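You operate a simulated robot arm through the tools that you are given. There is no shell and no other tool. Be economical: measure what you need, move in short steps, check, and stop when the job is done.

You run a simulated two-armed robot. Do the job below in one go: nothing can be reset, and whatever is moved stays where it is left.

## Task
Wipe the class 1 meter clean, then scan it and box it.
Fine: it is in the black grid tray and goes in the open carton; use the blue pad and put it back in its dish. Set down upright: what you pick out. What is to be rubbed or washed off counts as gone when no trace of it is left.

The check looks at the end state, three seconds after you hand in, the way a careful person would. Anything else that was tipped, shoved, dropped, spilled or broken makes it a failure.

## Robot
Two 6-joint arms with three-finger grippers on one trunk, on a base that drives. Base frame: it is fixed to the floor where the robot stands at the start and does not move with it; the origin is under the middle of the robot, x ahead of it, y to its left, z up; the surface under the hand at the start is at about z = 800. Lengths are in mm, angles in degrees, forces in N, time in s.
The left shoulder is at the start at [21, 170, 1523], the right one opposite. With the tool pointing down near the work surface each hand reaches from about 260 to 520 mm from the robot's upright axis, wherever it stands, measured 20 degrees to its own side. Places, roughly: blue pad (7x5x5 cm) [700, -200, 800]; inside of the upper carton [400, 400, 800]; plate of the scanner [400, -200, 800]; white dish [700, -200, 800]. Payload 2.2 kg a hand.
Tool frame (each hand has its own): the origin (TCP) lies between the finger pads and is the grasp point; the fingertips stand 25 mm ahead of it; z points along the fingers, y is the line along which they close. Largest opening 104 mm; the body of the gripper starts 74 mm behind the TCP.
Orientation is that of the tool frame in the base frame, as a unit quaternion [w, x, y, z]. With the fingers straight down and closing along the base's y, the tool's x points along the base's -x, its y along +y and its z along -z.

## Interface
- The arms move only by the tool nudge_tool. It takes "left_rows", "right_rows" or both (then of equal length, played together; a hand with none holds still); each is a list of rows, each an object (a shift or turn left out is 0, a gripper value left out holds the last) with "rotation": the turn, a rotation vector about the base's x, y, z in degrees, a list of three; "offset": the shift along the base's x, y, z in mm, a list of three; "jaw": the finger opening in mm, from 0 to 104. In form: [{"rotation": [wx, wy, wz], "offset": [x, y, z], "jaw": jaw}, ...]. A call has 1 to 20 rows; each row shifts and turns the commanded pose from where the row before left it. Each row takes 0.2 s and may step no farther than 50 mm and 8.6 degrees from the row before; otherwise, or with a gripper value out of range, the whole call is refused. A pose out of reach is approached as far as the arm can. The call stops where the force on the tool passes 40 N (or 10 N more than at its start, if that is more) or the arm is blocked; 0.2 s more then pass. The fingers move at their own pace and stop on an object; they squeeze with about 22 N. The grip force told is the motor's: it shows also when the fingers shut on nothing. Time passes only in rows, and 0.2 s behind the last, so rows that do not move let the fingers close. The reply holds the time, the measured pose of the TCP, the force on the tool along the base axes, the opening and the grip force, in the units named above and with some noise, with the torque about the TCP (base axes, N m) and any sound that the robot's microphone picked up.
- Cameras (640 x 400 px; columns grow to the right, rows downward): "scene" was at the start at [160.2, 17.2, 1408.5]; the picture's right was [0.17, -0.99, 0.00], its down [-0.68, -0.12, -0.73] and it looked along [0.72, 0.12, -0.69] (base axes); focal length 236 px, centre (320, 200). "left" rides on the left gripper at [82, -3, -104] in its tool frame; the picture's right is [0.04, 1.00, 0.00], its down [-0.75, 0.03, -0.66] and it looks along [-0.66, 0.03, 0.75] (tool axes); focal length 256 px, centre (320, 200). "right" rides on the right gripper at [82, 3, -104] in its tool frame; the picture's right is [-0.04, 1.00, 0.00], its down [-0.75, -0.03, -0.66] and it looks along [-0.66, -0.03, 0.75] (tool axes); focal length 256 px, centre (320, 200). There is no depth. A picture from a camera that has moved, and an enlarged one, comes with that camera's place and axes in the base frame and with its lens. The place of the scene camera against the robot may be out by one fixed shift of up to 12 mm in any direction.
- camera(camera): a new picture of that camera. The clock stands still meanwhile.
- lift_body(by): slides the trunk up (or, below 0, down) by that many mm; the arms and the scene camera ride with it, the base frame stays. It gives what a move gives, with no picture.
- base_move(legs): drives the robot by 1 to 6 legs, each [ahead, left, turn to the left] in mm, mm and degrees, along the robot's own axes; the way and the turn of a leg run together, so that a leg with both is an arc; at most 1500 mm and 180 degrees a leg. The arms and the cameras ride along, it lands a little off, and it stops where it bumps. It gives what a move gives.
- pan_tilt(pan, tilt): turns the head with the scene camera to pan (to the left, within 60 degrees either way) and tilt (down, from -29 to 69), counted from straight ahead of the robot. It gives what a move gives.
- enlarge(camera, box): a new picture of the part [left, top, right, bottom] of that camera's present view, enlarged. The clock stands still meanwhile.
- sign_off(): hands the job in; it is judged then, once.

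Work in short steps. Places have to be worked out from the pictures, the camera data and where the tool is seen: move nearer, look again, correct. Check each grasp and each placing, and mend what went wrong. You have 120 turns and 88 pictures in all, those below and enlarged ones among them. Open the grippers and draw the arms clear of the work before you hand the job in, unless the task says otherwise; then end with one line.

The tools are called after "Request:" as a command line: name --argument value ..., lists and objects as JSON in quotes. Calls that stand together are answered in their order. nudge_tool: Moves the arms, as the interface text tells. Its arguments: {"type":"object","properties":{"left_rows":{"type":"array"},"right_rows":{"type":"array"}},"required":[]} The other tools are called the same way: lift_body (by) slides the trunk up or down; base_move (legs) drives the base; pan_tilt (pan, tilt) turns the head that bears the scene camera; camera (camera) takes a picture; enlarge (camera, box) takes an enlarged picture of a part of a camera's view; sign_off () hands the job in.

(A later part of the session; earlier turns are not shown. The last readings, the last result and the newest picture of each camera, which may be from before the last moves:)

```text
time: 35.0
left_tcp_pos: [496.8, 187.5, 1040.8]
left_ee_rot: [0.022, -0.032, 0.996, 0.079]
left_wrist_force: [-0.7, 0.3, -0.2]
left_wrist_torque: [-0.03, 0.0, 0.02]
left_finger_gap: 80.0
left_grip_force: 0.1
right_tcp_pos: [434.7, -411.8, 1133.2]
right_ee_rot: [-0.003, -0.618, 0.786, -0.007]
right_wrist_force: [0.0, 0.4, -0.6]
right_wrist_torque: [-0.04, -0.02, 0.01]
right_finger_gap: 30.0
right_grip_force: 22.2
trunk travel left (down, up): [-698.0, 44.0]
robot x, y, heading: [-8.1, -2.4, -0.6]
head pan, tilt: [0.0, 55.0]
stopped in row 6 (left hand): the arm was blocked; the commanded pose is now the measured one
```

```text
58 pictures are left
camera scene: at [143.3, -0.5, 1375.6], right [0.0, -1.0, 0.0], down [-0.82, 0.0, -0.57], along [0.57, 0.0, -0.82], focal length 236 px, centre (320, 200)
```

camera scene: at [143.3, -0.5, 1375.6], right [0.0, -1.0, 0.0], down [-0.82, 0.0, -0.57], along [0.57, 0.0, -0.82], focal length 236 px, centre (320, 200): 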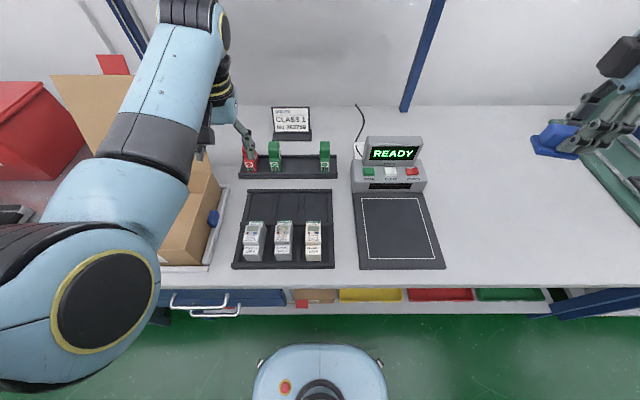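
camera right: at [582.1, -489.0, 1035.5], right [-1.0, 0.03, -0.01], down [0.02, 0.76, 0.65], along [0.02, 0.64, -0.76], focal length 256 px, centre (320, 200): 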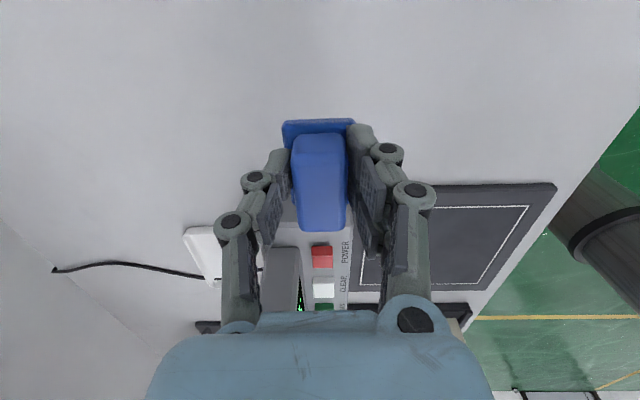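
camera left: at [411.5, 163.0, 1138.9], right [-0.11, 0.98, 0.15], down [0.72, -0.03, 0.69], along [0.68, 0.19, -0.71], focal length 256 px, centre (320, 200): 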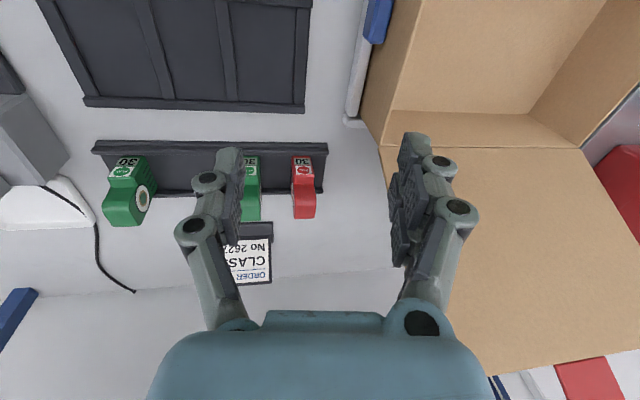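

The left arm hits its inner limit here. I strafe right 60 mm so the meter sits in the left hand's comfortable sector, then level the hand.

Request:
base_move --legs '[[0, -60, 0]]'

Request:
nudge_tool --left_rows '[{"rotation": [-4.5, 1.2, -1.8]}, {"rotation": [-4.5, 1.2, -1.8]}, {"offset": [-20, -15, -20]}, {"offset": [-20, -15, -20]}, {"offset": [-20, -10, -20]}, {"offset": [0, 0, 0]}]'

Request:
camera --camera "left"

```text
time: 36.0
left_tcp_pos: [497.2, 127.2, 1041.2]
left_ee_rot: [0.022, -0.033, 0.996, 0.08]
left_wrist_force: [-0.8, -0.4, 0.1]
left_wrist_torque: [0.04, -0.02, -0.05]
left_finger_gap: 79.9
left_grip_force: 0.0
right_tcp_pos: [435.7, -474.0, 1132.1]
right_ee_rot: [-0.004, -0.618, 0.786, -0.006]
right_wrist_force: [-0.1, -0.5, 0.2]
right_wrist_torque: [0.03, 0.01, 0.02]
right_finger_gap: 29.9
right_grip_force: 21.6
trunk travel left (down, up): [-698.0, 44.0]
robot x, y, heading: [-10.4, -65.7, 0.0]
head pan, tilt: [0.0, 55.0]
```

```text
time: 37.6
left_tcp_pos: [443.8, 119.9, 979.3]
left_ee_rot: [0.008, -0.007, 1.0, 0.026]
left_wrist_force: [-0.1, 0.4, 0.2]
left_wrist_torque: [0.02, 0.01, 0.0]
left_finger_gap: 80.1
left_grip_force: 0.0
right_tcp_pos: [434.8, -471.3, 1131.7]
right_ee_rot: [-0.003, -0.619, 0.786, -0.006]
right_wrist_force: [0.0, -1.1, -0.5]
right_wrist_torque: [0.0, 0.0, -0.02]
right_finger_gap: 29.8
right_grip_force: 22.3
trunk travel left (down, up): [-698.0, 44.0]
robot x, y, heading: [-6.2, -62.7, -0.1]
head pan, tilt: [0.0, 55.0]
stopped in row 6 (left hand): the arm was blocked; the commanded pose is now the measured one
```

```text
57 pictures are left
camera left: at [360.3, 110.1, 1082.3], right [-0.05, 1.0, 0.05], down [0.74, 0.01, 0.67], along [0.67, 0.07, -0.74], focal length 256 px, centre (320, 200)
```

left: 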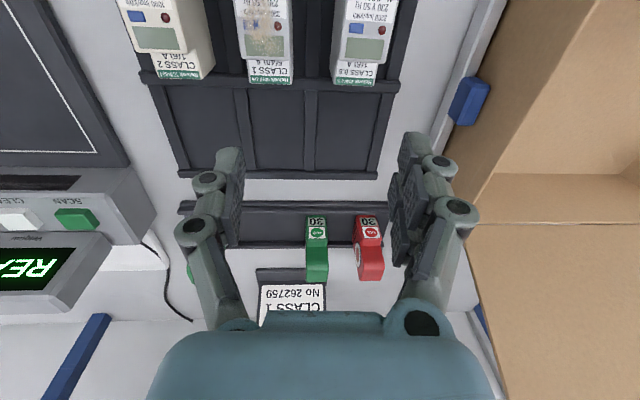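

Request:
camera --camera "scene"

Request:
nudge_tool --left_rows '[{"rotation": [-2.9, 0.8, -0.8]}, {"offset": [0, 0, -15]}, {"offset": [0, 0, 0]}]'

```text
56 pictures are left
camera scene: at [143.8, -60.3, 1375.5], right [0.0, -1.0, 0.0], down [-0.82, 0.0, -0.57], along [0.57, 0.0, -0.82], focal length 236 px, centre (320, 200)
```

scene: 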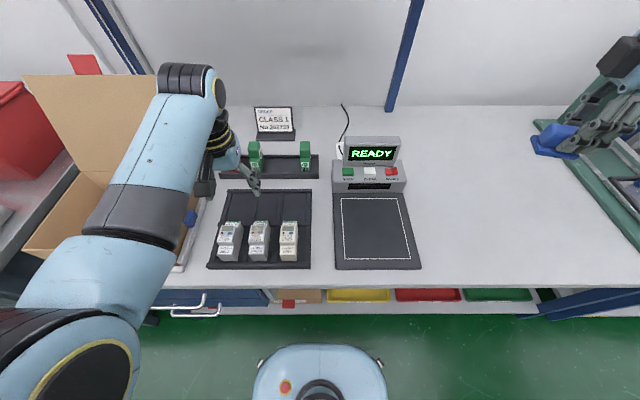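

```text
time: 38.4
left_tcp_pos: [444.0, 117.5, 966.1]
left_ee_rot: [0.001, 0.001, 1.0, -0.001]
left_wrist_force: [0.1, -0.3, 1.2]
left_wrist_torque: [-0.02, -0.01, -0.02]
left_finger_gap: 80.0
left_grip_force: 0.0
right_tcp_pos: [436.2, -472.4, 1132.2]
right_ee_rot: [-0.004, -0.618, 0.786, -0.007]
right_wrist_force: [0.7, -0.1, -0.1]
right_wrist_torque: [0.01, 0.06, 0.03]
right_finger_gap: 30.2
right_grip_force: 21.6
trunk travel left (down, up): [-698.0, 44.0]
robot x, y, heading: [-12.0, -59.5, -0.0]
head pan, tilt: [0.0, 55.0]
```

The hand is level now. I move it over the meter, staying above it, and look.

Request:
nudge_tool --left_rows '[{"offset": [-15, -12, 20]}, {"offset": [-15, -12, 0]}, {"offset": [-15, -8, 0]}, {"offset": [0, 0, 0]}]'

Request:
camera --camera "left"

```text
time: 39.6
left_tcp_pos: [405.4, 134.2, 986.2]
left_ee_rot: [0.009, -0.005, 0.999, 0.043]
left_wrist_force: [0.0, -1.3, -1.3]
left_wrist_torque: [-0.01, 0.02, 0.03]
left_finger_gap: 79.8
left_grip_force: 0.1
right_tcp_pos: [436.2, -472.0, 1132.0]
right_ee_rot: [-0.003, -0.618, 0.786, -0.007]
right_wrist_force: [0.1, -0.8, 0.1]
right_wrist_torque: [-0.01, 0.01, 0.01]
right_finger_gap: 29.9
right_grip_force: 21.7
trunk travel left (down, up): [-698.0, 44.0]
robot x, y, heading: [-9.8, -66.0, 0.0]
head pan, tilt: [0.0, 55.0]
stopped in row 4 (left hand): the arm was blocked; the commanded pose is now the measured one
```

```text
55 pictures are left
camera left: at [322.9, 120.7, 1086.9], right [-0.05, 1.0, 0.08], down [0.74, -0.02, 0.67], along [0.67, 0.1, -0.74], focal length 256 px, centre (320, 200)
```

left: 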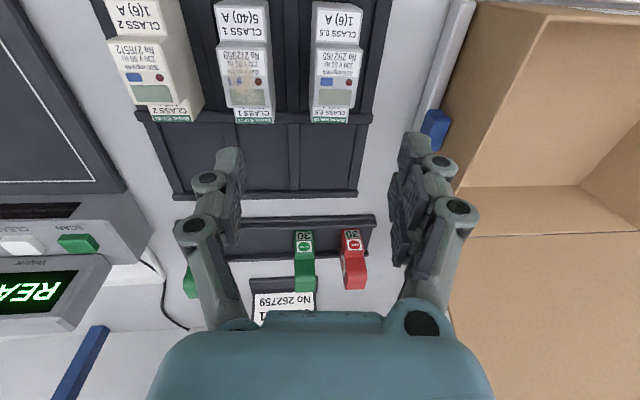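

The left hand's inner limit is at about 25° to the side. I strafe right another 80 mm and level the hand again.

Request:
base_move --legs '[[0, -80, 0]]'

Request:
nudge_tool --left_rows '[{"rotation": [-4.9, 1.0, -0.6], "offset": [0, 10, 0]}, {"offset": [-10, 10, 0]}, {"offset": [-5, 5, 0]}, {"offset": [0, 0, 0]}]'

Request:
camera --camera "left"

Request:
camera --camera "scene"

```text
time: 40.6
left_tcp_pos: [407.1, 47.9, 985.6]
left_ee_rot: [0.009, -0.004, 0.999, 0.043]
left_wrist_force: [-0.1, -0.4, 0.0]
left_wrist_torque: [0.05, 0.0, -0.04]
left_finger_gap: 80.1
left_grip_force: 0.0
right_tcp_pos: [434.2, -557.3, 1129.9]
right_ee_rot: [-0.004, -0.617, 0.787, -0.006]
right_wrist_force: [0.3, -1.3, -1.3]
right_wrist_torque: [0.04, 0.01, -0.03]
right_finger_gap: 30.0
right_grip_force: 22.1
trunk travel left (down, up): [-698.0, 44.0]
robot x, y, heading: [-7.3, -148.0, -0.5]
head pan, tilt: [0.0, 55.0]
```

```text
time: 41.6
left_tcp_pos: [390.7, 73.2, 986.3]
left_ee_rot: [0.0, 0.002, 1.0, 0.0]
left_wrist_force: [-0.1, 0.2, -0.1]
left_wrist_torque: [0.04, 0.0, 0.0]
left_finger_gap: 80.0
left_grip_force: 0.1
right_tcp_pos: [435.0, -556.0, 1132.8]
right_ee_rot: [-0.004, -0.617, 0.787, -0.006]
right_wrist_force: [0.5, -0.4, -0.6]
right_wrist_torque: [0.0, 0.0, -0.01]
right_finger_gap: 30.2
right_grip_force: 22.4
trunk travel left (down, up): [-698.0, 44.0]
robot x, y, heading: [-7.9, -148.4, -0.5]
head pan, tilt: [0.0, 55.0]
```

```text
54 pictures are left
camera left: at [309.6, 71.2, 1090.4], right [-0.04, 1.0, 0.0], down [0.75, 0.03, 0.66], along [0.66, 0.02, -0.75], focal length 256 px, centre (320, 200)
```

left: 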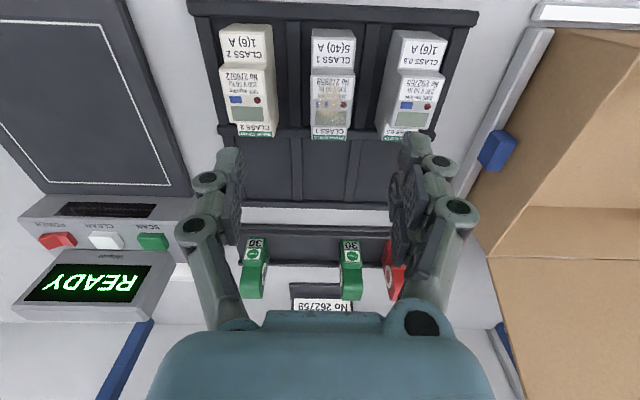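

```text
53 pictures are left
camera scene: at [143.6, -144.5, 1375.5], right [0.0, -1.0, 0.0], down [-0.82, 0.0, -0.57], along [0.57, 0.0, -0.82], focal length 236 px, centre (320, 200)
```

scene: 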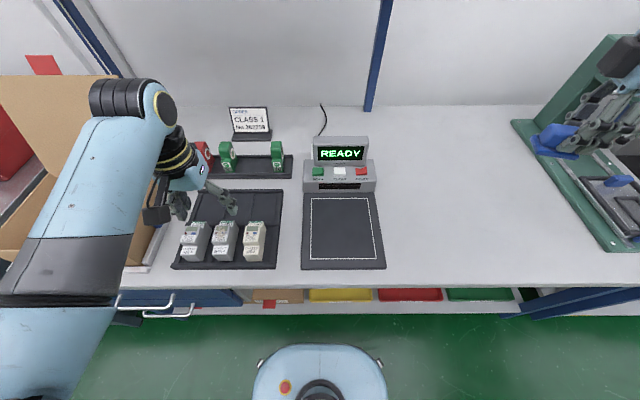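

The left hand is nicely over the tray. I need the meter's side profile, so I check whether the right camera sees it from the side, and I enlarge the left view of the meter.

Request:
camera --camera "right"

Request:
enlarge --camera "left" --box '[190, 0, 490, 190]'

```text
52 pictures are left
camera right: at [411.8, -634.0, 1235.6], right [-0.96, 0.28, -0.01], down [0.21, 0.74, 0.65], along [0.18, 0.62, -0.76], focal length 256 px, centre (320, 200)
```

right: 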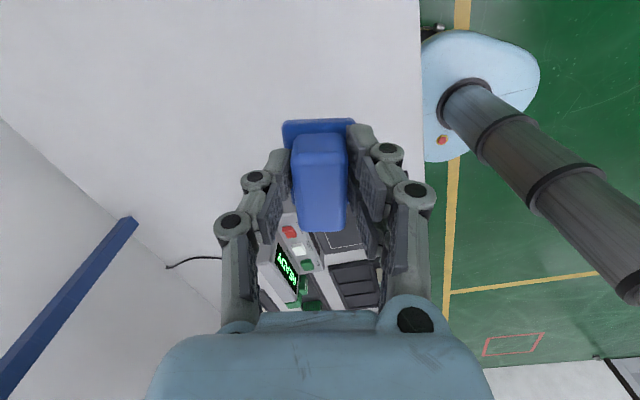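

```text
2.11 times, centred on (340, 95) of left
camera zoom: at [309.6, 71.2, 1090.4], right [-0.04, 1.0, 0.0], down [0.75, 0.03, 0.66], along [0.66, 0.02, -0.75], focal length 539 px, centre (278, 421)
```

zoom: 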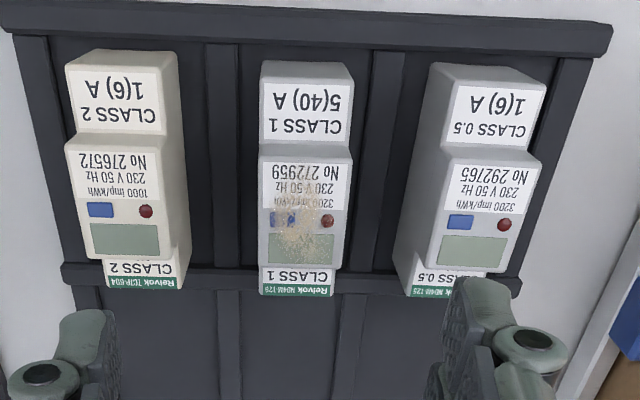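

The view shows the meters lying on their backs, face up. The class 1 meter is centred near (393,84.5), about 38 mm wide and 91 long, and the soil is on its raised middle face. I'll set it on the scanner plate and wipe it there from above. I lower the left hand around it.

Request:
nudge_tool --left_rows '[{"offset": [2, 11, -30], "jaw": 76}, {"offset": [0, 0, -30]}, {"offset": [0, 0, -20]}, {"offset": [0, 0, -10]}, {"offset": [0, 0, 0]}]'

Request:
camera --camera "left"

```text
time: 42.8
left_tcp_pos: [392.9, 85.2, 894.4]
left_ee_rot: [0.0, 0.001, 1.0, 0.0]
left_wrist_force: [0.1, -0.4, 0.2]
left_wrist_torque: [0.0, 0.0, 0.0]
left_finger_gap: 76.2
left_grip_force: 0.0
right_tcp_pos: [434.7, -557.1, 1130.6]
right_ee_rot: [-0.004, -0.617, 0.787, -0.006]
right_wrist_force: [0.1, 0.3, -0.7]
right_wrist_torque: [-0.01, 0.02, -0.01]
right_finger_gap: 30.2
right_grip_force: 21.9
trunk travel left (down, up): [-698.0, 44.0]
robot x, y, heading: [-8.5, -149.1, -0.6]
head pan, tilt: [0.0, 55.0]
```

```text
50 pictures are left
camera left: at [311.4, 82.7, 998.4], right [-0.04, 1.0, 0.0], down [0.75, 0.03, 0.66], along [0.66, 0.02, -0.75], focal length 256 px, centre (320, 200)
```

left: 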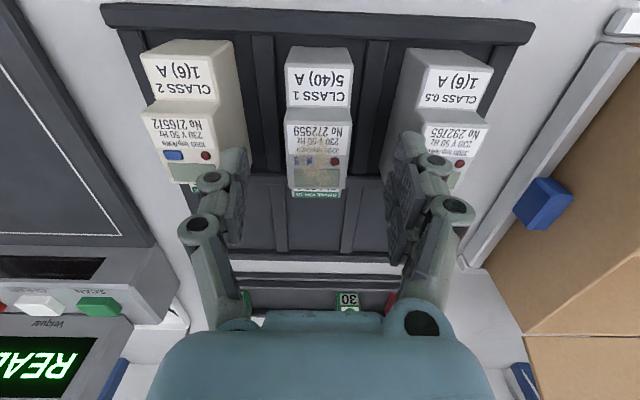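

It is aligned. I narrow the jaw to 64, go down to z ≈ 850 and close.

Request:
nudge_tool --left_rows '[{"jaw": 62}, {"offset": [0, 0, -15]}, {"offset": [0, 0, -15]}, {"offset": [0, 0, -14]}, {"jaw": 30}, {"jaw": 20}, {"offset": [0, 0, 0]}, {"offset": [0, 0, 0]}]'

Request:
camera --camera "left"

```text
time: 44.6
left_tcp_pos: [394.6, 83.5, 850.6]
left_ee_rot: [0.0, 0.002, 1.0, 0.0]
left_wrist_force: [0.2, -0.6, 0.9]
left_wrist_torque: [-0.02, 0.01, 0.0]
left_finger_gap: 36.2
left_grip_force: 22.1
right_tcp_pos: [434.3, -557.7, 1131.8]
right_ee_rot: [-0.004, -0.617, 0.787, -0.006]
right_wrist_force: [0.6, -0.2, -0.6]
right_wrist_torque: [-0.01, -0.01, -0.05]
right_finger_gap: 30.5
right_grip_force: 21.6
trunk travel left (down, up): [-698.0, 44.0]
robot x, y, heading: [-8.3, -145.3, -0.3]
head pan, tilt: [0.0, 55.0]
```

```text
49 pictures are left
camera left: at [312.8, 81.3, 955.3], right [-0.04, 1.0, 0.0], down [0.75, 0.03, 0.66], along [0.66, 0.02, -0.75], focal length 256 px, centre (320, 200)
```

left: 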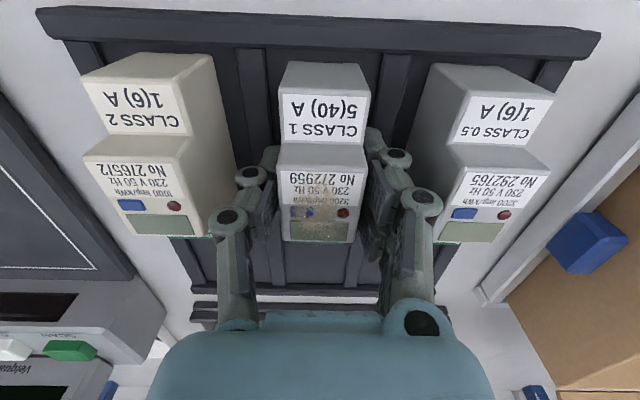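

The meter is gripped at 36 mm. I lift it 110 mm and strafe right so the left hand is over the scanner plate.

Request:
nudge_tool --left_rows '[{"offset": [0, 0, 20]}, {"offset": [0, 0, 30]}, {"offset": [0, 0, 30]}, {"offset": [0, 0, 30]}, {"offset": [0, 0, 0]}]'

Request:
base_move --legs '[[0, -270, 0]]'

Request:
pan_tilt --pan 20 --tilt 50

Request:
camera --camera "scene"

Request:
camera --camera "left"

```text
time: 45.8
left_tcp_pos: [394.7, 83.5, 959.8]
left_ee_rot: [0.0, 0.002, 1.0, 0.0]
left_wrist_force: [0.3, 0.0, -1.4]
left_wrist_torque: [0.01, -0.01, -0.05]
left_finger_gap: 36.1
left_grip_force: 22.3
right_tcp_pos: [434.2, -556.8, 1131.1]
right_ee_rot: [-0.004, -0.617, 0.787, -0.006]
right_wrist_force: [-0.3, -0.2, 0.5]
right_wrist_torque: [0.02, 0.01, -0.01]
right_finger_gap: 30.1
right_grip_force: 22.5
trunk travel left (down, up): [-698.0, 44.0]
robot x, y, heading: [-5.6, -145.6, -0.4]
head pan, tilt: [0.0, 55.0]
```

```text
time: 47.7
left_tcp_pos: [391.4, -182.2, 959.1]
left_ee_rot: [-0.001, 0.002, 1.0, -0.002]
left_wrist_force: [0.5, 0.0, -2.2]
left_wrist_torque: [0.03, -0.08, -0.03]
left_finger_gap: 36.2
left_grip_force: 22.1
right_tcp_pos: [430.7, -820.8, 1132.4]
right_ee_rot: [-0.004, -0.618, 0.786, -0.006]
right_wrist_force: [-5.8, 16.9, -7.0]
right_wrist_torque: [-0.26, 0.04, 0.46]
right_finger_gap: 30.0
right_grip_force: 22.2
trunk travel left (down, up): [-698.0, 44.0]
robot x, y, heading: [-7.3, -413.7, -0.4]
head pan, tilt: [0.0, 55.0]
```

```text
time: 48.5
left_tcp_pos: [392.8, -183.2, 959.3]
left_ee_rot: [0.001, 0.003, 1.0, -0.002]
left_wrist_force: [-0.1, -0.5, -0.5]
left_wrist_torque: [0.0, -0.06, -0.01]
left_finger_gap: 36.2
left_grip_force: 21.9
right_tcp_pos: [430.7, -820.7, 1131.5]
right_ee_rot: [-0.004, -0.618, 0.786, -0.005]
right_wrist_force: [-3.9, 10.4, 0.0]
right_wrist_torque: [-0.24, -0.12, 0.31]
right_finger_gap: 30.1
right_grip_force: 22.1
trunk travel left (down, up): [-698.0, 44.0]
robot x, y, heading: [-11.0, -411.0, -0.4]
head pan, tilt: [20.0, 50.0]
```

```text
48 pictures are left
camera scene: at [141.7, -382.4, 1382.0], right [0.34, -0.94, 0.0], down [-0.72, -0.26, -0.64], along [0.61, 0.21, -0.77], focal length 236 px, centre (320, 200)
```

scene: 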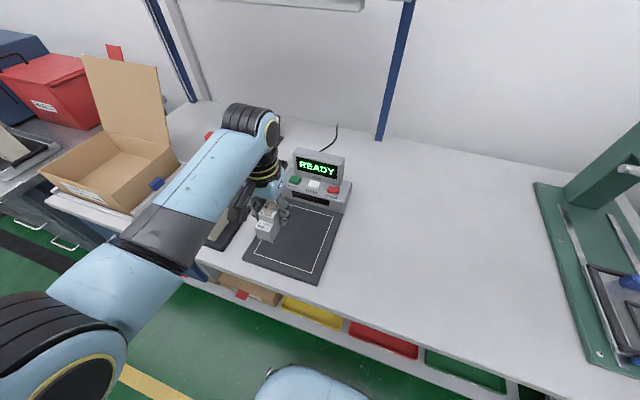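

```text
47 pictures are left
camera left: at [310.7, -185.4, 1063.5], right [-0.04, 1.0, 0.0], down [0.75, 0.03, 0.66], along [0.66, 0.02, -0.75], focal length 256 px, centre (320, 200)
```

left: 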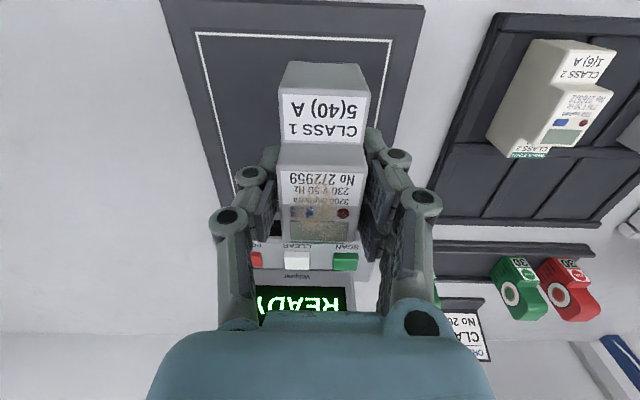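

The right hand feels about 10 N in y, so it is leaning on something on the right side. I move it left and look.

Request:
nudge_tool --right_rows '[{"offset": [0, 15, 0]}, {"offset": [0, 15, 0]}, {"offset": [0, 0, 0]}]'

Request:
pan_tilt --pan -40 --tilt 35

Request:
camera --camera "scene"

```text
time: 49.4
left_tcp_pos: [393.8, -184.5, 959.9]
left_ee_rot: [-0.001, 0.002, 1.0, 0.0]
left_wrist_force: [-0.8, 0.1, -1.3]
left_wrist_torque: [-0.03, 0.01, -0.04]
left_finger_gap: 36.2
left_grip_force: 21.9
right_tcp_pos: [433.6, -801.5, 1119.4]
right_ee_rot: [-0.001, -0.617, 0.787, -0.007]
right_wrist_force: [0.3, -0.1, -0.2]
right_wrist_torque: [0.02, 0.02, -0.02]
right_finger_gap: 30.2
right_grip_force: 22.6
right hand out of reach, approached as far as the arm can: row 1, 2
trunk travel left (down, up): [-698.0, 44.0]
robot x, y, heading: [-6.9, -412.3, -0.4]
head pan, tilt: [20.0, 50.0]
```

```text
time: 50.6
left_tcp_pos: [392.9, -184.5, 960.1]
left_ee_rot: [0.0, 0.002, 1.0, 0.001]
left_wrist_force: [0.2, -0.2, -1.8]
left_wrist_torque: [0.02, 0.01, -0.01]
left_finger_gap: 35.9
left_grip_force: 21.3
right_tcp_pos: [432.9, -797.6, 1119.2]
right_ee_rot: [-0.002, -0.617, 0.787, -0.007]
right_wrist_force: [-0.2, -0.1, -0.9]
right_wrist_torque: [0.02, -0.01, 0.01]
right_finger_gap: 30.3
right_grip_force: 21.5
trunk travel left (down, up): [-698.0, 44.0]
robot x, y, heading: [-10.2, -414.4, -0.3]
head pan, tilt: [-40.0, 35.0]
```

```text
46 pictures are left
camera scene: at [137.2, -467.2, 1403.7], right [-0.65, -0.76, 0.0], down [-0.44, 0.37, -0.82], along [0.62, -0.53, -0.57], focal length 236 px, centre (320, 200)
```

scene: 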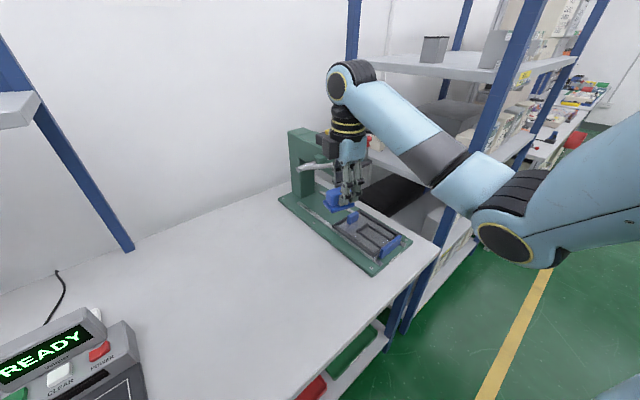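

Nothing looks displaced; the arm just reached the rack on the right. The plate frame spans about x 347–540, y −290…−125, so I carry the meter to its centre (440,−205) and lower it.

Request:
nudge_tool --left_rows '[{"offset": [24, -10, -20]}, {"offset": [23, -10, -20]}, {"offset": [0, 0, -30]}, {"offset": [0, 0, -20]}, {"offset": [0, 0, 0]}]'

Request:
camera --camera "left"

```text
time: 51.9
left_tcp_pos: [439.3, -203.9, 867.5]
left_ee_rot: [0.0, 0.001, 1.0, 0.0]
left_wrist_force: [0.2, -0.4, -1.7]
left_wrist_torque: [0.01, -0.02, 0.01]
left_finger_gap: 36.0
left_grip_force: 22.3
right_tcp_pos: [434.9, -798.9, 1119.0]
right_ee_rot: [-0.001, -0.618, 0.786, -0.006]
right_wrist_force: [0.2, 0.6, -1.1]
right_wrist_torque: [-0.01, -0.03, -0.01]
right_finger_gap: 29.8
right_grip_force: 21.7
trunk travel left (down, up): [-698.0, 44.0]
robot x, y, heading: [-9.7, -412.2, -0.6]
head pan, tilt: [-40.0, 35.0]
```

```text
45 pictures are left
camera left: at [358.4, -206.4, 972.2], right [-0.04, 1.0, 0.0], down [0.75, 0.03, 0.66], along [0.66, 0.02, -0.75], focal length 256 px, centre (320, 200)
```

left: 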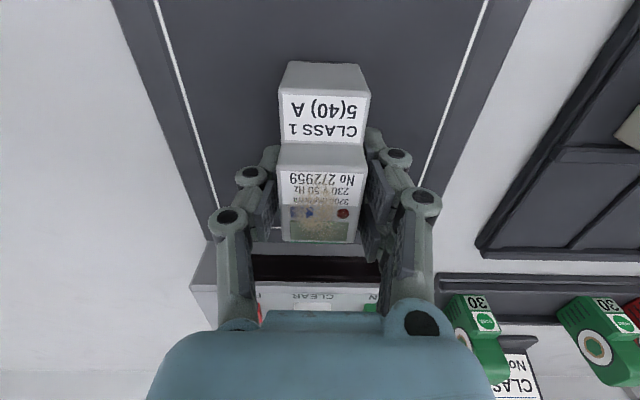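

It is centred in the frame. I lower the last bit in small steps, watching the force.

Request:
nudge_tool --left_rows '[{"offset": [0, 0, -5]}, {"offset": [0, 0, -4]}, {"offset": [0, 0, -2]}, {"offset": [0, 0, -2]}, {"offset": [0, 0, 0]}]'

```text
time: 53.0
left_tcp_pos: [440.7, -203.6, 856.7]
left_ee_rot: [0.001, 0.003, 1.0, 0.0]
left_wrist_force: [-0.5, -0.2, -1.3]
left_wrist_torque: [0.04, -0.01, 0.01]
left_finger_gap: 36.0
left_grip_force: 22.5
right_tcp_pos: [433.2, -797.9, 1118.2]
right_ee_rot: [-0.001, -0.617, 0.787, -0.007]
right_wrist_force: [-0.6, 0.3, 0.2]
right_wrist_torque: [0.03, 0.0, -0.02]
right_finger_gap: 30.3
right_grip_force: 22.4
trunk travel left (down, up): [-698.0, 44.0]
robot x, y, heading: [-5.4, -413.4, -0.3]
head pan, tilt: [-40.0, 35.0]
```

No contact yet, so I continue.

Request:
nudge_tool --left_rows '[{"offset": [0, 0, -2]}, {"offset": [0, 0, -1.5]}, {"offset": [0, 0, -1.5]}, {"offset": [0, 0, 0]}]'

```text
time: 54.0
left_tcp_pos: [440.2, -203.4, 853.0]
left_ee_rot: [0.002, 0.003, 1.0, 0.0]
left_wrist_force: [-0.1, 0.2, 16.3]
left_wrist_torque: [0.0, 0.09, -0.03]
left_finger_gap: 36.2
left_grip_force: 22.5
right_tcp_pos: [432.9, -799.4, 1120.6]
right_ee_rot: [0.0, -0.618, 0.786, -0.006]
right_wrist_force: [0.1, 0.0, -0.6]
right_wrist_torque: [0.01, -0.02, 0.0]
right_finger_gap: 30.5
right_grip_force: 22.3
trunk travel left (down, up): [-698.0, 44.0]
robot x, y, heading: [-6.6, -410.6, -0.2]
head pan, tilt: [-40.0, 35.0]
```

The meter is seated on the plate (16 N). I release it, rise straight up, and drive left so the right hand can reach the plate.

Request:
nudge_tool --left_rows '[{"offset": [0, 0, 1], "jaw": 50}, {"jaw": 66}, {"offset": [0, 0, 0]}, {"offset": [0, 0, 30]}, {"offset": [0, 0, 40]}, {"offset": [0, 0, 40]}, {"offset": [0, 0, 40]}, {"offset": [0, 0, 40]}, {"offset": [0, 0, 40]}]'

Request:
base_move --legs '[[0, 400, 0]]'

Request:
pan_tilt --pan -15 --tilt 50

Request:
camera --camera "scene"

```text
time: 56.0
left_tcp_pos: [442.1, -204.9, 1082.3]
left_ee_rot: [-0.001, 0.003, 1.0, 0.001]
left_wrist_force: [0.6, 0.0, -0.2]
left_wrist_torque: [0.02, -0.04, 0.02]
left_finger_gap: 66.0
left_grip_force: 0.1
right_tcp_pos: [434.3, -798.8, 1120.0]
right_ee_rot: [-0.001, -0.617, 0.787, -0.006]
right_wrist_force: [0.1, -0.5, -1.4]
right_wrist_torque: [0.01, 0.02, -0.03]
right_finger_gap: 30.2
right_grip_force: 21.7
trunk travel left (down, up): [-698.0, 44.0]
robot x, y, heading: [-9.1, -411.4, -0.2]
head pan, tilt: [-40.0, 35.0]
```

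```text
time: 58.5
left_tcp_pos: [440.6, 196.1, 1081.1]
left_ee_rot: [0.0, -0.003, 1.0, 0.0]
left_wrist_force: [0.0, 0.3, -1.4]
left_wrist_torque: [-0.02, 0.02, 0.02]
left_finger_gap: 65.9
left_grip_force: 0.1
right_tcp_pos: [438.1, -397.4, 1119.1]
right_ee_rot: [-0.002, -0.622, 0.783, -0.007]
right_wrist_force: [0.4, -0.6, -0.5]
right_wrist_torque: [-0.03, -0.02, -0.01]
right_finger_gap: 29.9
right_grip_force: 21.9
trunk travel left (down, up): [-698.0, 44.0]
robot x, y, heading: [-8.9, -19.4, 0.6]
head pan, tilt: [-40.0, 35.0]
```

```text
time: 59.4
left_tcp_pos: [441.5, 193.6, 1081.6]
left_ee_rot: [-0.001, -0.003, 1.0, 0.0]
left_wrist_force: [0.3, 0.6, -0.4]
left_wrist_torque: [0.01, -0.01, 0.0]
left_finger_gap: 65.9
left_grip_force: 0.1
right_tcp_pos: [437.7, -398.9, 1118.8]
right_ee_rot: [-0.002, -0.621, 0.784, -0.007]
right_wrist_force: [-0.1, 0.4, 0.2]
right_wrist_torque: [-0.02, -0.01, -0.01]
right_finger_gap: 30.0
right_grip_force: 22.0
trunk travel left (down, up): [-698.0, 44.0]
robot x, y, heading: [-11.2, -16.1, 0.2]
head pan, tilt: [-15.0, 50.0]
```

```text
44 pictures are left
camera scene: at [144.7, -34.9, 1382.0], right [-0.26, -0.97, 0.0], down [-0.74, 0.2, -0.64], along [0.62, -0.16, -0.77], focal length 236 px, centre (320, 200)
```

scene: 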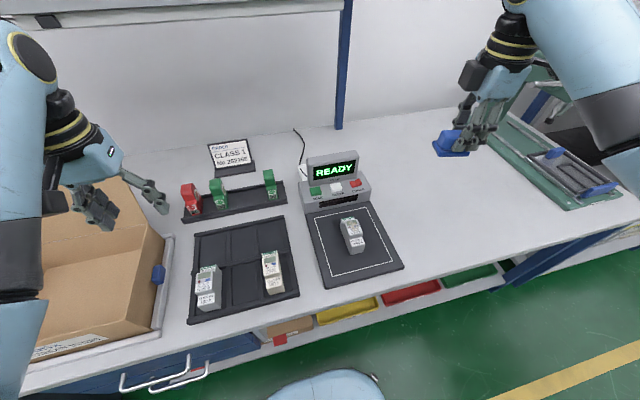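

The meter stands in the frame on the plate. I bring the right hand with the pad over the soiled face, near (445,−204), staying high at first.

Request:
nudge_tool --right_rows '[{"offset": [2, 35, -25]}, {"offset": [2, 40, -30]}, {"offset": [2, 40, -30]}, {"offset": [1, 40, -30]}, {"offset": [0, 40, -30]}, {"offset": [0, 0, 0]}]'

Request:
camera --camera "right"

Request:
camera --camera "scene"

```text
time: 60.8
left_tcp_pos: [439.7, 193.7, 1080.8]
left_ee_rot: [-0.001, -0.003, 1.0, -0.001]
left_wrist_force: [-0.1, -1.0, -0.2]
left_wrist_torque: [0.04, 0.01, 0.01]
left_finger_gap: 66.2
left_grip_force: 0.2
right_tcp_pos: [444.2, -207.2, 974.3]
right_ee_rot: [-0.001, -0.621, 0.783, -0.006]
right_wrist_force: [-0.3, -0.6, -0.2]
right_wrist_torque: [-0.02, 0.04, 0.01]
right_finger_gap: 30.0
right_grip_force: 21.7
trunk travel left (down, up): [-698.0, 44.0]
robot x, y, heading: [-7.7, -19.1, 0.3]
head pan, tilt: [-15.0, 50.0]
```

```text
43 pictures are left
camera right: at [421.6, -283.7, 1078.3], right [-0.96, 0.27, -0.01], down [0.2, 0.73, 0.65], along [0.18, 0.62, -0.76], focal length 256 px, centre (320, 200)
```

right: 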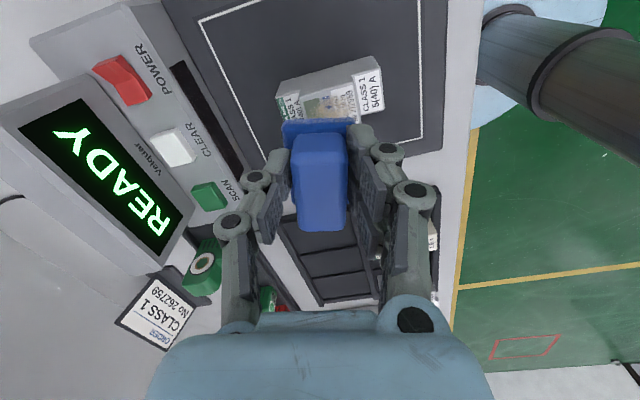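

```text
42 pictures are left
camera scene: at [144.6, -35.2, 1382.0], right [-0.25, -0.97, 0.0], down [-0.74, 0.2, -0.64], along [0.62, -0.16, -0.77], focal length 236 px, centre (320, 200)
```

scene: 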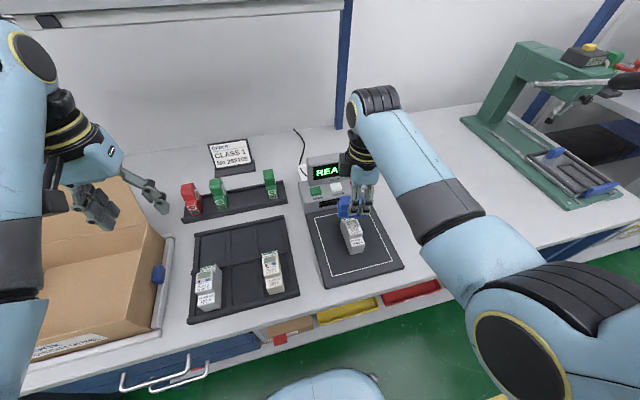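

It reaches there well. I square the pad (yaw +13°) and lower it toward the face in shrinking steps, watching the force.

Request:
nudge_tool --right_rows '[{"offset": [0, 2, -15], "rotation": [0, 0, 6.6]}, {"offset": [0, 2, -15], "rotation": [0, 0, 6.6]}, {"offset": [0, 0, -10]}, {"offset": [0, 0, -5]}, {"offset": [0, 0, 0]}]'

Request:
enlarge --camera "scene" --box '[290, 150, 420, 290]'

```text
time: 62.0
left_tcp_pos: [440.2, 195.4, 1080.5]
left_ee_rot: [0.0, -0.002, 1.0, 0.0]
left_wrist_force: [0.0, 0.7, -0.3]
left_wrist_torque: [-0.02, 0.02, 0.0]
left_finger_gap: 66.1
left_grip_force: 0.0
right_tcp_pos: [444.9, -198.8, 929.4]
right_ee_rot: [0.001, 0.707, -0.707, 0.007]
right_wrist_force: [0.2, 0.6, -0.2]
right_wrist_torque: [-0.01, 0.04, 0.0]
right_finger_gap: 30.2
right_grip_force: 22.1
trunk travel left (down, up): [-698.0, 44.0]
robot x, y, heading: [-10.6, -15.0, 0.2]
head pan, tilt: [-15.0, 50.0]
```

```text
2.86 times, centred on (355, 220) of scene
camera zoom: at [144.7, -34.3, 1382.0], right [-0.25, -0.97, 0.0], down [-0.74, 0.2, -0.64], along [0.62, -0.16, -0.77], focal length 674 px, centre (220, 143)
```

zoom: 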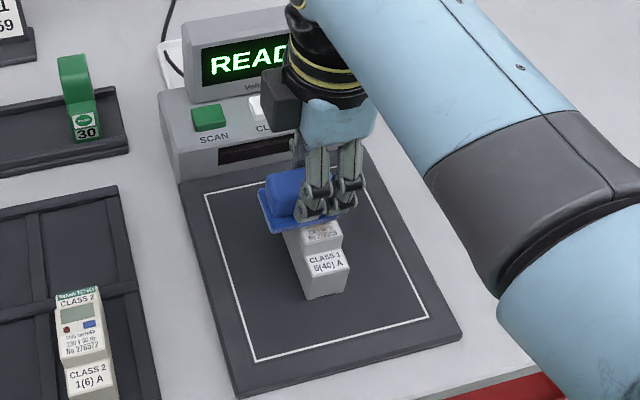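

Request:
nudge_tool --right_rows '[{"offset": [0, -3, -4]}, {"offset": [0, 0, -3]}, {"offset": [0, 0, -2]}, {"offset": [0, 0, -2]}, {"offset": [0, 0, -2]}, {"offset": [0, 0, 0]}]'

```text
time: 63.4
left_tcp_pos: [438.6, 196.1, 1081.5]
left_ee_rot: [-0.001, -0.002, 1.0, 0.0]
left_wrist_force: [0.2, -0.1, 0.1]
left_wrist_torque: [0.0, 0.01, -0.02]
left_finger_gap: 66.2
left_grip_force: 0.0
right_tcp_pos: [445.8, -201.9, 917.8]
right_ee_rot: [0.0, -0.707, 0.707, -0.007]
right_wrist_force: [-2.2, 1.4, 17.2]
right_wrist_torque: [0.02, 0.09, -0.01]
right_finger_gap: 30.1
right_grip_force: 21.3
trunk travel left (down, up): [-698.0, 44.0]
robot x, y, heading: [-9.6, -18.0, 0.4]
head pan, tilt: [-15.0, 50.0]
```

The pad is in contact at 17 N. I ease off 1 mm and rub gently back and forth along x.

Request:
nudge_tool --right_rows '[{"offset": [0, 0, 1]}, {"offset": [-6, 0, 0]}, {"offset": [-6, 0, 0]}, {"offset": [6, 0, 0]}, {"offset": [6, 0, 0]}, {"offset": [6, 0, 0]}, {"offset": [6, 0, 0]}, {"offset": [-6, 0, 0]}, {"offset": [-6, 0, 0]}, {"offset": [-6, 0, 0]}, {"offset": [-6, 0, 0]}, {"offset": [6, 0, 0]}, {"offset": [6, 0, 0]}, {"offset": [0, 0, 0]}]'

Request:
nudge_tool --right_rows '[{"offset": [0, 0, 20]}, {"offset": [0, -10, 30]}, {"offset": [0, -40, 20]}, {"offset": [0, -40, 0]}, {"offset": [0, 0, 0]}]'

Request:
enlarge --camera "scene" --box '[305, 200, 395, 270]'

```text
time: 66.4
left_tcp_pos: [439.7, 195.4, 1080.9]
left_ee_rot: [0.0, -0.003, 1.0, 0.0]
left_wrist_force: [0.2, -0.3, -0.2]
left_wrist_torque: [-0.02, -0.01, 0.01]
left_finger_gap: 65.4
left_grip_force: 0.1
right_tcp_pos: [444.3, -202.5, 916.7]
right_ee_rot: [0.001, 0.707, -0.707, 0.007]
right_wrist_force: [-3.9, 0.3, 12.7]
right_wrist_torque: [-0.05, 0.18, -0.02]
right_finger_gap: 30.0
right_grip_force: 22.0
trunk travel left (down, up): [-698.0, 44.0]
robot x, y, heading: [-9.1, -15.2, 0.5]
head pan, tilt: [-15.0, 50.0]
```

```text
time: 67.6
left_tcp_pos: [441.0, 196.0, 1079.5]
left_ee_rot: [0.001, -0.003, 1.0, 0.0]
left_wrist_force: [-0.6, 0.4, 0.2]
left_wrist_torque: [-0.02, 0.0, 0.01]
left_finger_gap: 66.1
left_grip_force: 0.0
right_tcp_pos: [442.6, -293.1, 987.0]
right_ee_rot: [0.001, 0.707, -0.707, 0.006]
right_wrist_force: [-0.3, -0.3, -1.1]
right_wrist_torque: [0.0, 0.01, -0.01]
right_finger_gap: 30.2
right_grip_force: 21.7
trunk travel left (down, up): [-698.0, 44.0]
robot x, y, heading: [-7.4, -15.7, 0.3]
head pan, tilt: [-15.0, 50.0]
```

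```text
5.71 times, centred on (350, 235) of scene
camera zoom: at [144.9, -33.3, 1382.0], right [-0.25, -0.97, 0.0], down [-0.74, 0.19, -0.64], along [0.62, -0.16, -0.77], focal length 1348 px, centre (149, 0)
```

zoom: 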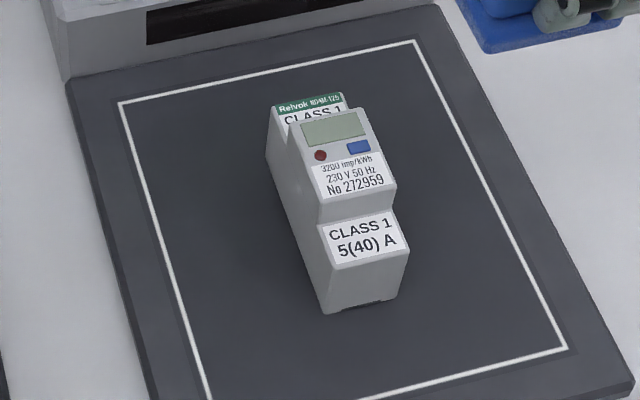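

The face looks clean; I'll recheck it later from close up. Next I return the pad to its dish with the same stance as before. First I tuck the left arm into the pose that was clear then.

Request:
nudge_tool --left_rows '[{"offset": [30, 0, 25]}, {"offset": [30, 0, 25]}, {"offset": [30, -10, 25]}, {"offset": [25, -25, 25]}, {"offset": [15, -30, 20]}, {"offset": [10, -30, 10]}, {"offset": [5, -22, 0]}, {"offset": [0, 0, 0]}]'

Request:
enlarge --camera "right" --box '[200, 60, 460, 240]'

```text
time: 69.4
left_tcp_pos: [590.6, 77.2, 1199.8]
left_ee_rot: [0.0, -0.003, 1.0, 0.0]
left_wrist_force: [-0.2, -0.2, -0.3]
left_wrist_torque: [0.01, -0.03, -0.01]
left_finger_gap: 65.8
left_grip_force: 0.0
left hand out of reach, approached as far as the arm can: row 1, 2
right_tcp_pos: [444.3, -293.9, 986.3]
right_ee_rot: [0.001, 0.707, -0.707, 0.006]
right_wrist_force: [-0.4, 0.2, 0.2]
right_wrist_torque: [-0.01, 0.01, 0.03]
right_finger_gap: 29.8
right_grip_force: 21.9
trunk travel left (down, up): [-698.0, 44.0]
robot x, y, heading: [-6.7, -19.5, 0.4]
head pan, tilt: [-15.0, 50.0]
```

```text
2.22 times, centred on (330, 150) of right
camera zoom: at [439.2, -374.1, 1091.1], right [-1.0, 0.04, -0.01], down [0.02, 0.76, 0.65], along [0.03, 0.65, -0.76], focal length 569 px, centre (298, 311)
```

zoom: 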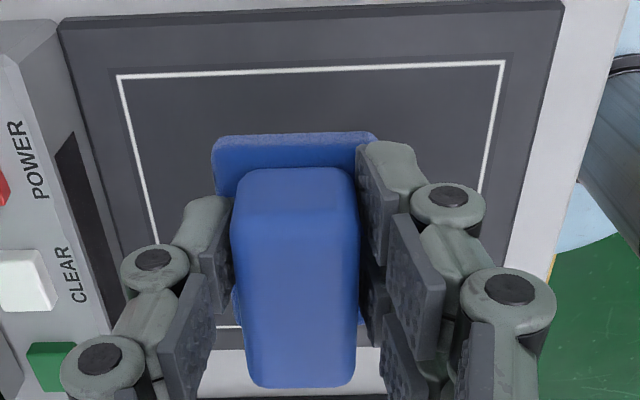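

The left arm is tucked. I move the right hand to its earlier travel pose, then drive to the dish stance and lower the trunk.

Request:
nudge_tool --right_rows '[{"offset": [0, -20, 30]}, {"offset": [0, -25, 30]}, {"offset": [0, -30, 30]}, {"offset": [0, -30, 30]}, {"offset": [0, -25, 20]}, {"offset": [0, 0, 0]}]'

Request:
base_move --legs '[[0, -119, 0], [0, 0, 13.6], [60, 0, 0]]'

Request:
lift_body --by -200

Request:
pan_tilt --pan 0 --tilt 30

Request:
camera --camera "scene"

```text
time: 70.8
left_tcp_pos: [590.7, 76.9, 1198.5]
left_ee_rot: [0.0, -0.003, 1.0, 0.0]
left_wrist_force: [-0.6, -0.3, -0.7]
left_wrist_torque: [-0.02, 0.02, 0.0]
left_finger_gap: 66.0
left_grip_force: 0.1
right_tcp_pos: [446.3, -424.0, 1126.6]
right_ee_rot: [0.002, 0.707, -0.707, 0.006]
right_wrist_force: [0.0, -0.2, -0.7]
right_wrist_torque: [0.0, 0.0, 0.0]
right_finger_gap: 30.1
right_grip_force: 22.4
trunk travel left (down, up): [-698.0, 44.0]
robot x, y, heading: [-11.8, -20.9, 0.1]
head pan, tilt: [-15.0, 50.0]
```

```text
time: 73.4
left_tcp_pos: [609.9, 115.1, 1199.6]
left_ee_rot: [0.0, -0.123, 0.992, 0.0]
left_wrist_force: [-0.1, 0.2, 0.3]
left_wrist_torque: [-0.01, 0.05, 0.0]
left_finger_gap: 66.3
left_grip_force: 0.0
right_tcp_pos: [586.7, -406.0, 1126.1]
right_ee_rot: [0.0, 0.787, -0.617, 0.007]
right_wrist_force: [0.1, -0.1, -1.2]
right_wrist_torque: [-0.04, 0.01, 0.01]
right_finger_gap: 29.9
right_grip_force: 21.8
trunk travel left (down, up): [-698.0, 44.0]
robot x, y, heading: [47.6, -121.7, 14.1]
head pan, tilt: [-15.0, 50.0]
```

```text
time: 75.6
left_tcp_pos: [610.3, 113.7, 999.8]
left_ee_rot: [-0.001, -0.122, 0.992, 0.0]
left_wrist_force: [-0.2, -0.1, -0.8]
left_wrist_torque: [0.02, -0.02, -0.02]
left_finger_gap: 66.0
left_grip_force: 0.1
right_tcp_pos: [589.2, -405.2, 925.9]
right_ee_rot: [0.0, 0.787, -0.617, 0.008]
right_wrist_force: [-0.9, 0.1, -0.2]
right_wrist_torque: [0.0, 0.02, 0.0]
right_finger_gap: 30.2
right_grip_force: 21.6
trunk travel left (down, up): [-498.0, 244.0]
robot x, y, heading: [49.7, -118.8, 14.1]
head pan, tilt: [-15.0, 50.0]
```

```text
time: 76.4
left_tcp_pos: [609.3, 115.0, 1000.5]
left_ee_rot: [0.0, -0.123, 0.992, 0.0]
left_wrist_force: [0.5, -0.1, -0.1]
left_wrist_torque: [-0.04, 0.0, -0.01]
left_finger_gap: 65.8
left_grip_force: 0.1
right_tcp_pos: [588.0, -406.0, 925.4]
right_ee_rot: [0.0, 0.787, -0.616, 0.008]
right_wrist_force: [-0.3, -0.2, -0.5]
right_wrist_torque: [0.03, 0.01, -0.01]
right_finger_gap: 30.2
right_grip_force: 22.1
trunk travel left (down, up): [-498.0, 244.0]
robot x, y, heading: [49.1, -122.5, 14.1]
head pan, tilt: [0.0, 30.0]
```

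```text
38 pictures are left
camera scene: at [216.2, -77.7, 1210.1], right [0.24, -0.97, 0.0], down [-0.49, -0.12, -0.87], along [0.84, 0.21, -0.5], focal length 236 px, centre (320, 200)
```

scene: 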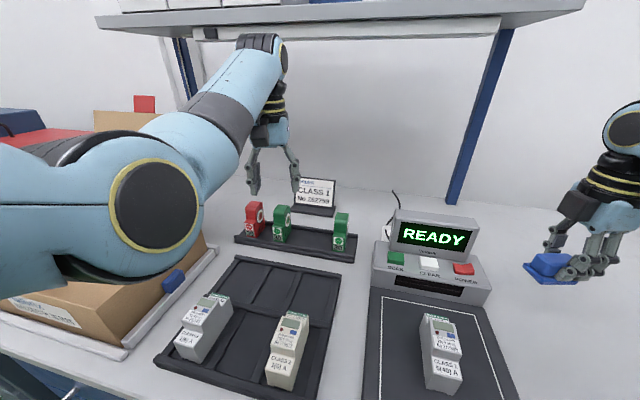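

All clear. I retrace the pad's path in reverse: back beside the display, then left to above the dish.

Request:
nudge_tool --right_rows '[{"offset": [30, 0, 15], "rotation": [0, 0, -7]}, {"offset": [40, 5, 15], "rotation": [0, 0, -6.6]}, {"offset": [30, 10, 10]}, {"offset": [20, 25, 0]}, {"offset": [10, 40, 0]}, {"offset": [0, 40, 0]}, {"offset": [0, 40, 0]}, {"offset": [0, 40, 0]}, {"offset": [0, 11, 0]}, {"offset": [0, 0, 0]}]'

Request:
camera --camera "right"

```text
time: 78.6
left_tcp_pos: [610.2, 115.4, 998.8]
left_ee_rot: [0.0, -0.123, 0.992, -0.001]
left_wrist_force: [-0.1, -0.3, -0.2]
left_wrist_torque: [-0.01, 0.01, 0.03]
left_finger_gap: 66.1
left_grip_force: 0.0
right_tcp_pos: [719.2, -192.4, 965.8]
right_ee_rot: [0.001, 0.709, -0.706, 0.007]
right_wrist_force: [0.1, 0.2, -1.2]
right_wrist_torque: [-0.05, 0.01, 0.03]
right_finger_gap: 30.1
right_grip_force: 22.1
trunk travel left (down, up): [-498.0, 244.0]
robot x, y, heading: [50.2, -119.6, 14.1]
head pan, tilt: [0.0, 30.0]
```

```text
37 pictures are left
camera right: at [715.4, -272.9, 1070.8], right [-1.0, 0.04, -0.01], down [0.02, 0.76, 0.65], along [0.03, 0.65, -0.76], focal length 256 px, centre (320, 200)
```

right: 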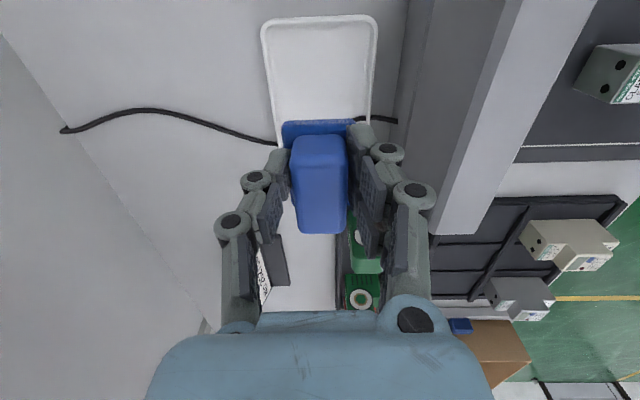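

It is over the dish. I lower it straight down, slowing near the pick height of 847.

Request:
nudge_tool --right_rows '[{"offset": [-1, -3, -30]}, {"offset": [0, 0, -30]}, {"offset": [0, 0, -30]}, {"offset": [0, 0, -15]}, {"offset": [0, 0, -6]}, {"offset": [0, 0, -3]}, {"offset": [0, 0, -2]}, {"offset": [0, 0, 0]}]'

```text
time: 80.4
left_tcp_pos: [610.2, 115.3, 999.4]
left_ee_rot: [-0.001, -0.122, 0.992, 0.0]
left_wrist_force: [-0.6, -0.7, 0.0]
left_wrist_torque: [0.01, -0.02, 0.01]
left_finger_gap: 65.9
left_grip_force: 0.0
right_tcp_pos: [715.8, -198.1, 850.4]
right_ee_rot: [0.001, 0.708, -0.706, 0.006]
right_wrist_force: [-0.3, 0.5, -1.0]
right_wrist_torque: [-0.01, 0.02, 0.01]
right_finger_gap: 30.1
right_grip_force: 21.8
trunk travel left (down, up): [-498.0, 244.0]
robot x, y, heading: [52.3, -120.6, 13.8]
head pan, tilt: [0.0, 30.0]
```

Request:
nudge_tool --right_rows '[{"offset": [0, 2, -2]}, {"offset": [0, 0, -1.5]}, {"offset": [0, 0, -1]}, {"offset": [0, 0, 0]}]'

Request:
camera --camera "right"

```text
time: 81.4
left_tcp_pos: [609.7, 114.8, 1001.3]
left_ee_rot: [0.0, -0.123, 0.992, 0.0]
left_wrist_force: [-0.3, -1.1, -0.3]
left_wrist_torque: [0.0, 0.0, 0.0]
left_finger_gap: 66.4
left_grip_force: 0.1
right_tcp_pos: [716.8, -196.0, 844.4]
right_ee_rot: [0.0, 0.708, -0.706, 0.006]
right_wrist_force: [-0.5, -0.5, 2.7]
right_wrist_torque: [-0.04, 0.0, 0.0]
right_finger_gap: 30.2
right_grip_force: 22.1
trunk travel left (down, up): [-498.0, 244.0]
robot x, y, heading: [51.7, -122.4, 14.0]
head pan, tilt: [0.0, 30.0]
```

```text
36 pictures are left
camera right: at [712.7, -276.8, 949.5], right [-1.0, 0.04, -0.01], down [0.02, 0.76, 0.65], along [0.03, 0.65, -0.76], focal length 256 px, centre (320, 200)
```

right: 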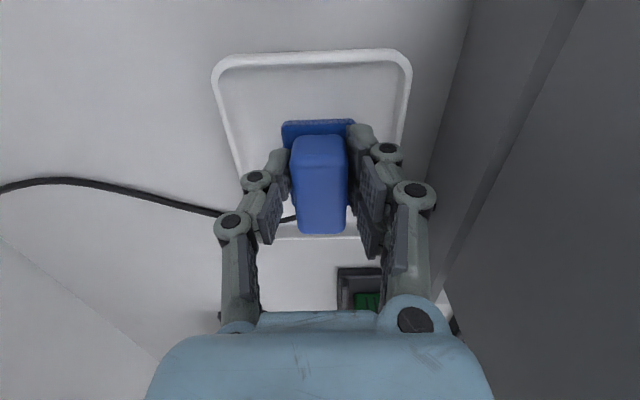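

The pad rests in the dish with light contact, in the same place as before. I open and rise.

Request:
nudge_tool --right_rows '[{"jaw": 50}, {"jaw": 60}, {"offset": [0, 0, 0]}, {"offset": [0, 0, 30]}, {"offset": [0, 0, 30]}, {"offset": [0, 0, 30]}, {"offset": [0, 0, 15]}, {"offset": [0, 0, 0]}]'

Request:
camera --camera "right"

```text
time: 83.2
left_tcp_pos: [609.3, 114.4, 999.1]
left_ee_rot: [0.0, -0.123, 0.992, 0.0]
left_wrist_force: [0.7, 0.3, -0.3]
left_wrist_torque: [-0.03, 0.0, 0.01]
left_finger_gap: 65.9
left_grip_force: 0.0
right_tcp_pos: [716.5, -193.4, 951.0]
right_ee_rot: [0.0, 0.708, -0.706, 0.007]
right_wrist_force: [0.6, 0.5, 0.0]
right_wrist_torque: [0.02, 0.01, 0.01]
right_finger_gap: 60.2
right_grip_force: 0.1
trunk travel left (down, up): [-498.0, 244.0]
robot x, y, heading: [45.3, -119.9, 13.9]
head pan, tilt: [0.0, 30.0]
```

```text
35 pictures are left
camera right: at [713.1, -274.3, 1054.6], right [-1.0, 0.04, -0.01], down [0.02, 0.76, 0.65], along [0.03, 0.65, -0.76], focal length 256 px, centre (320, 200)
```

right: 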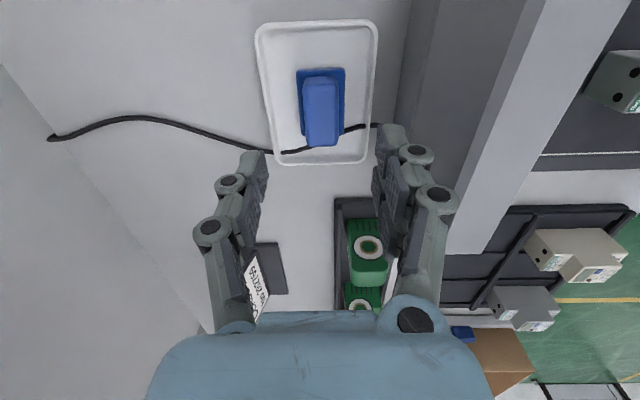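

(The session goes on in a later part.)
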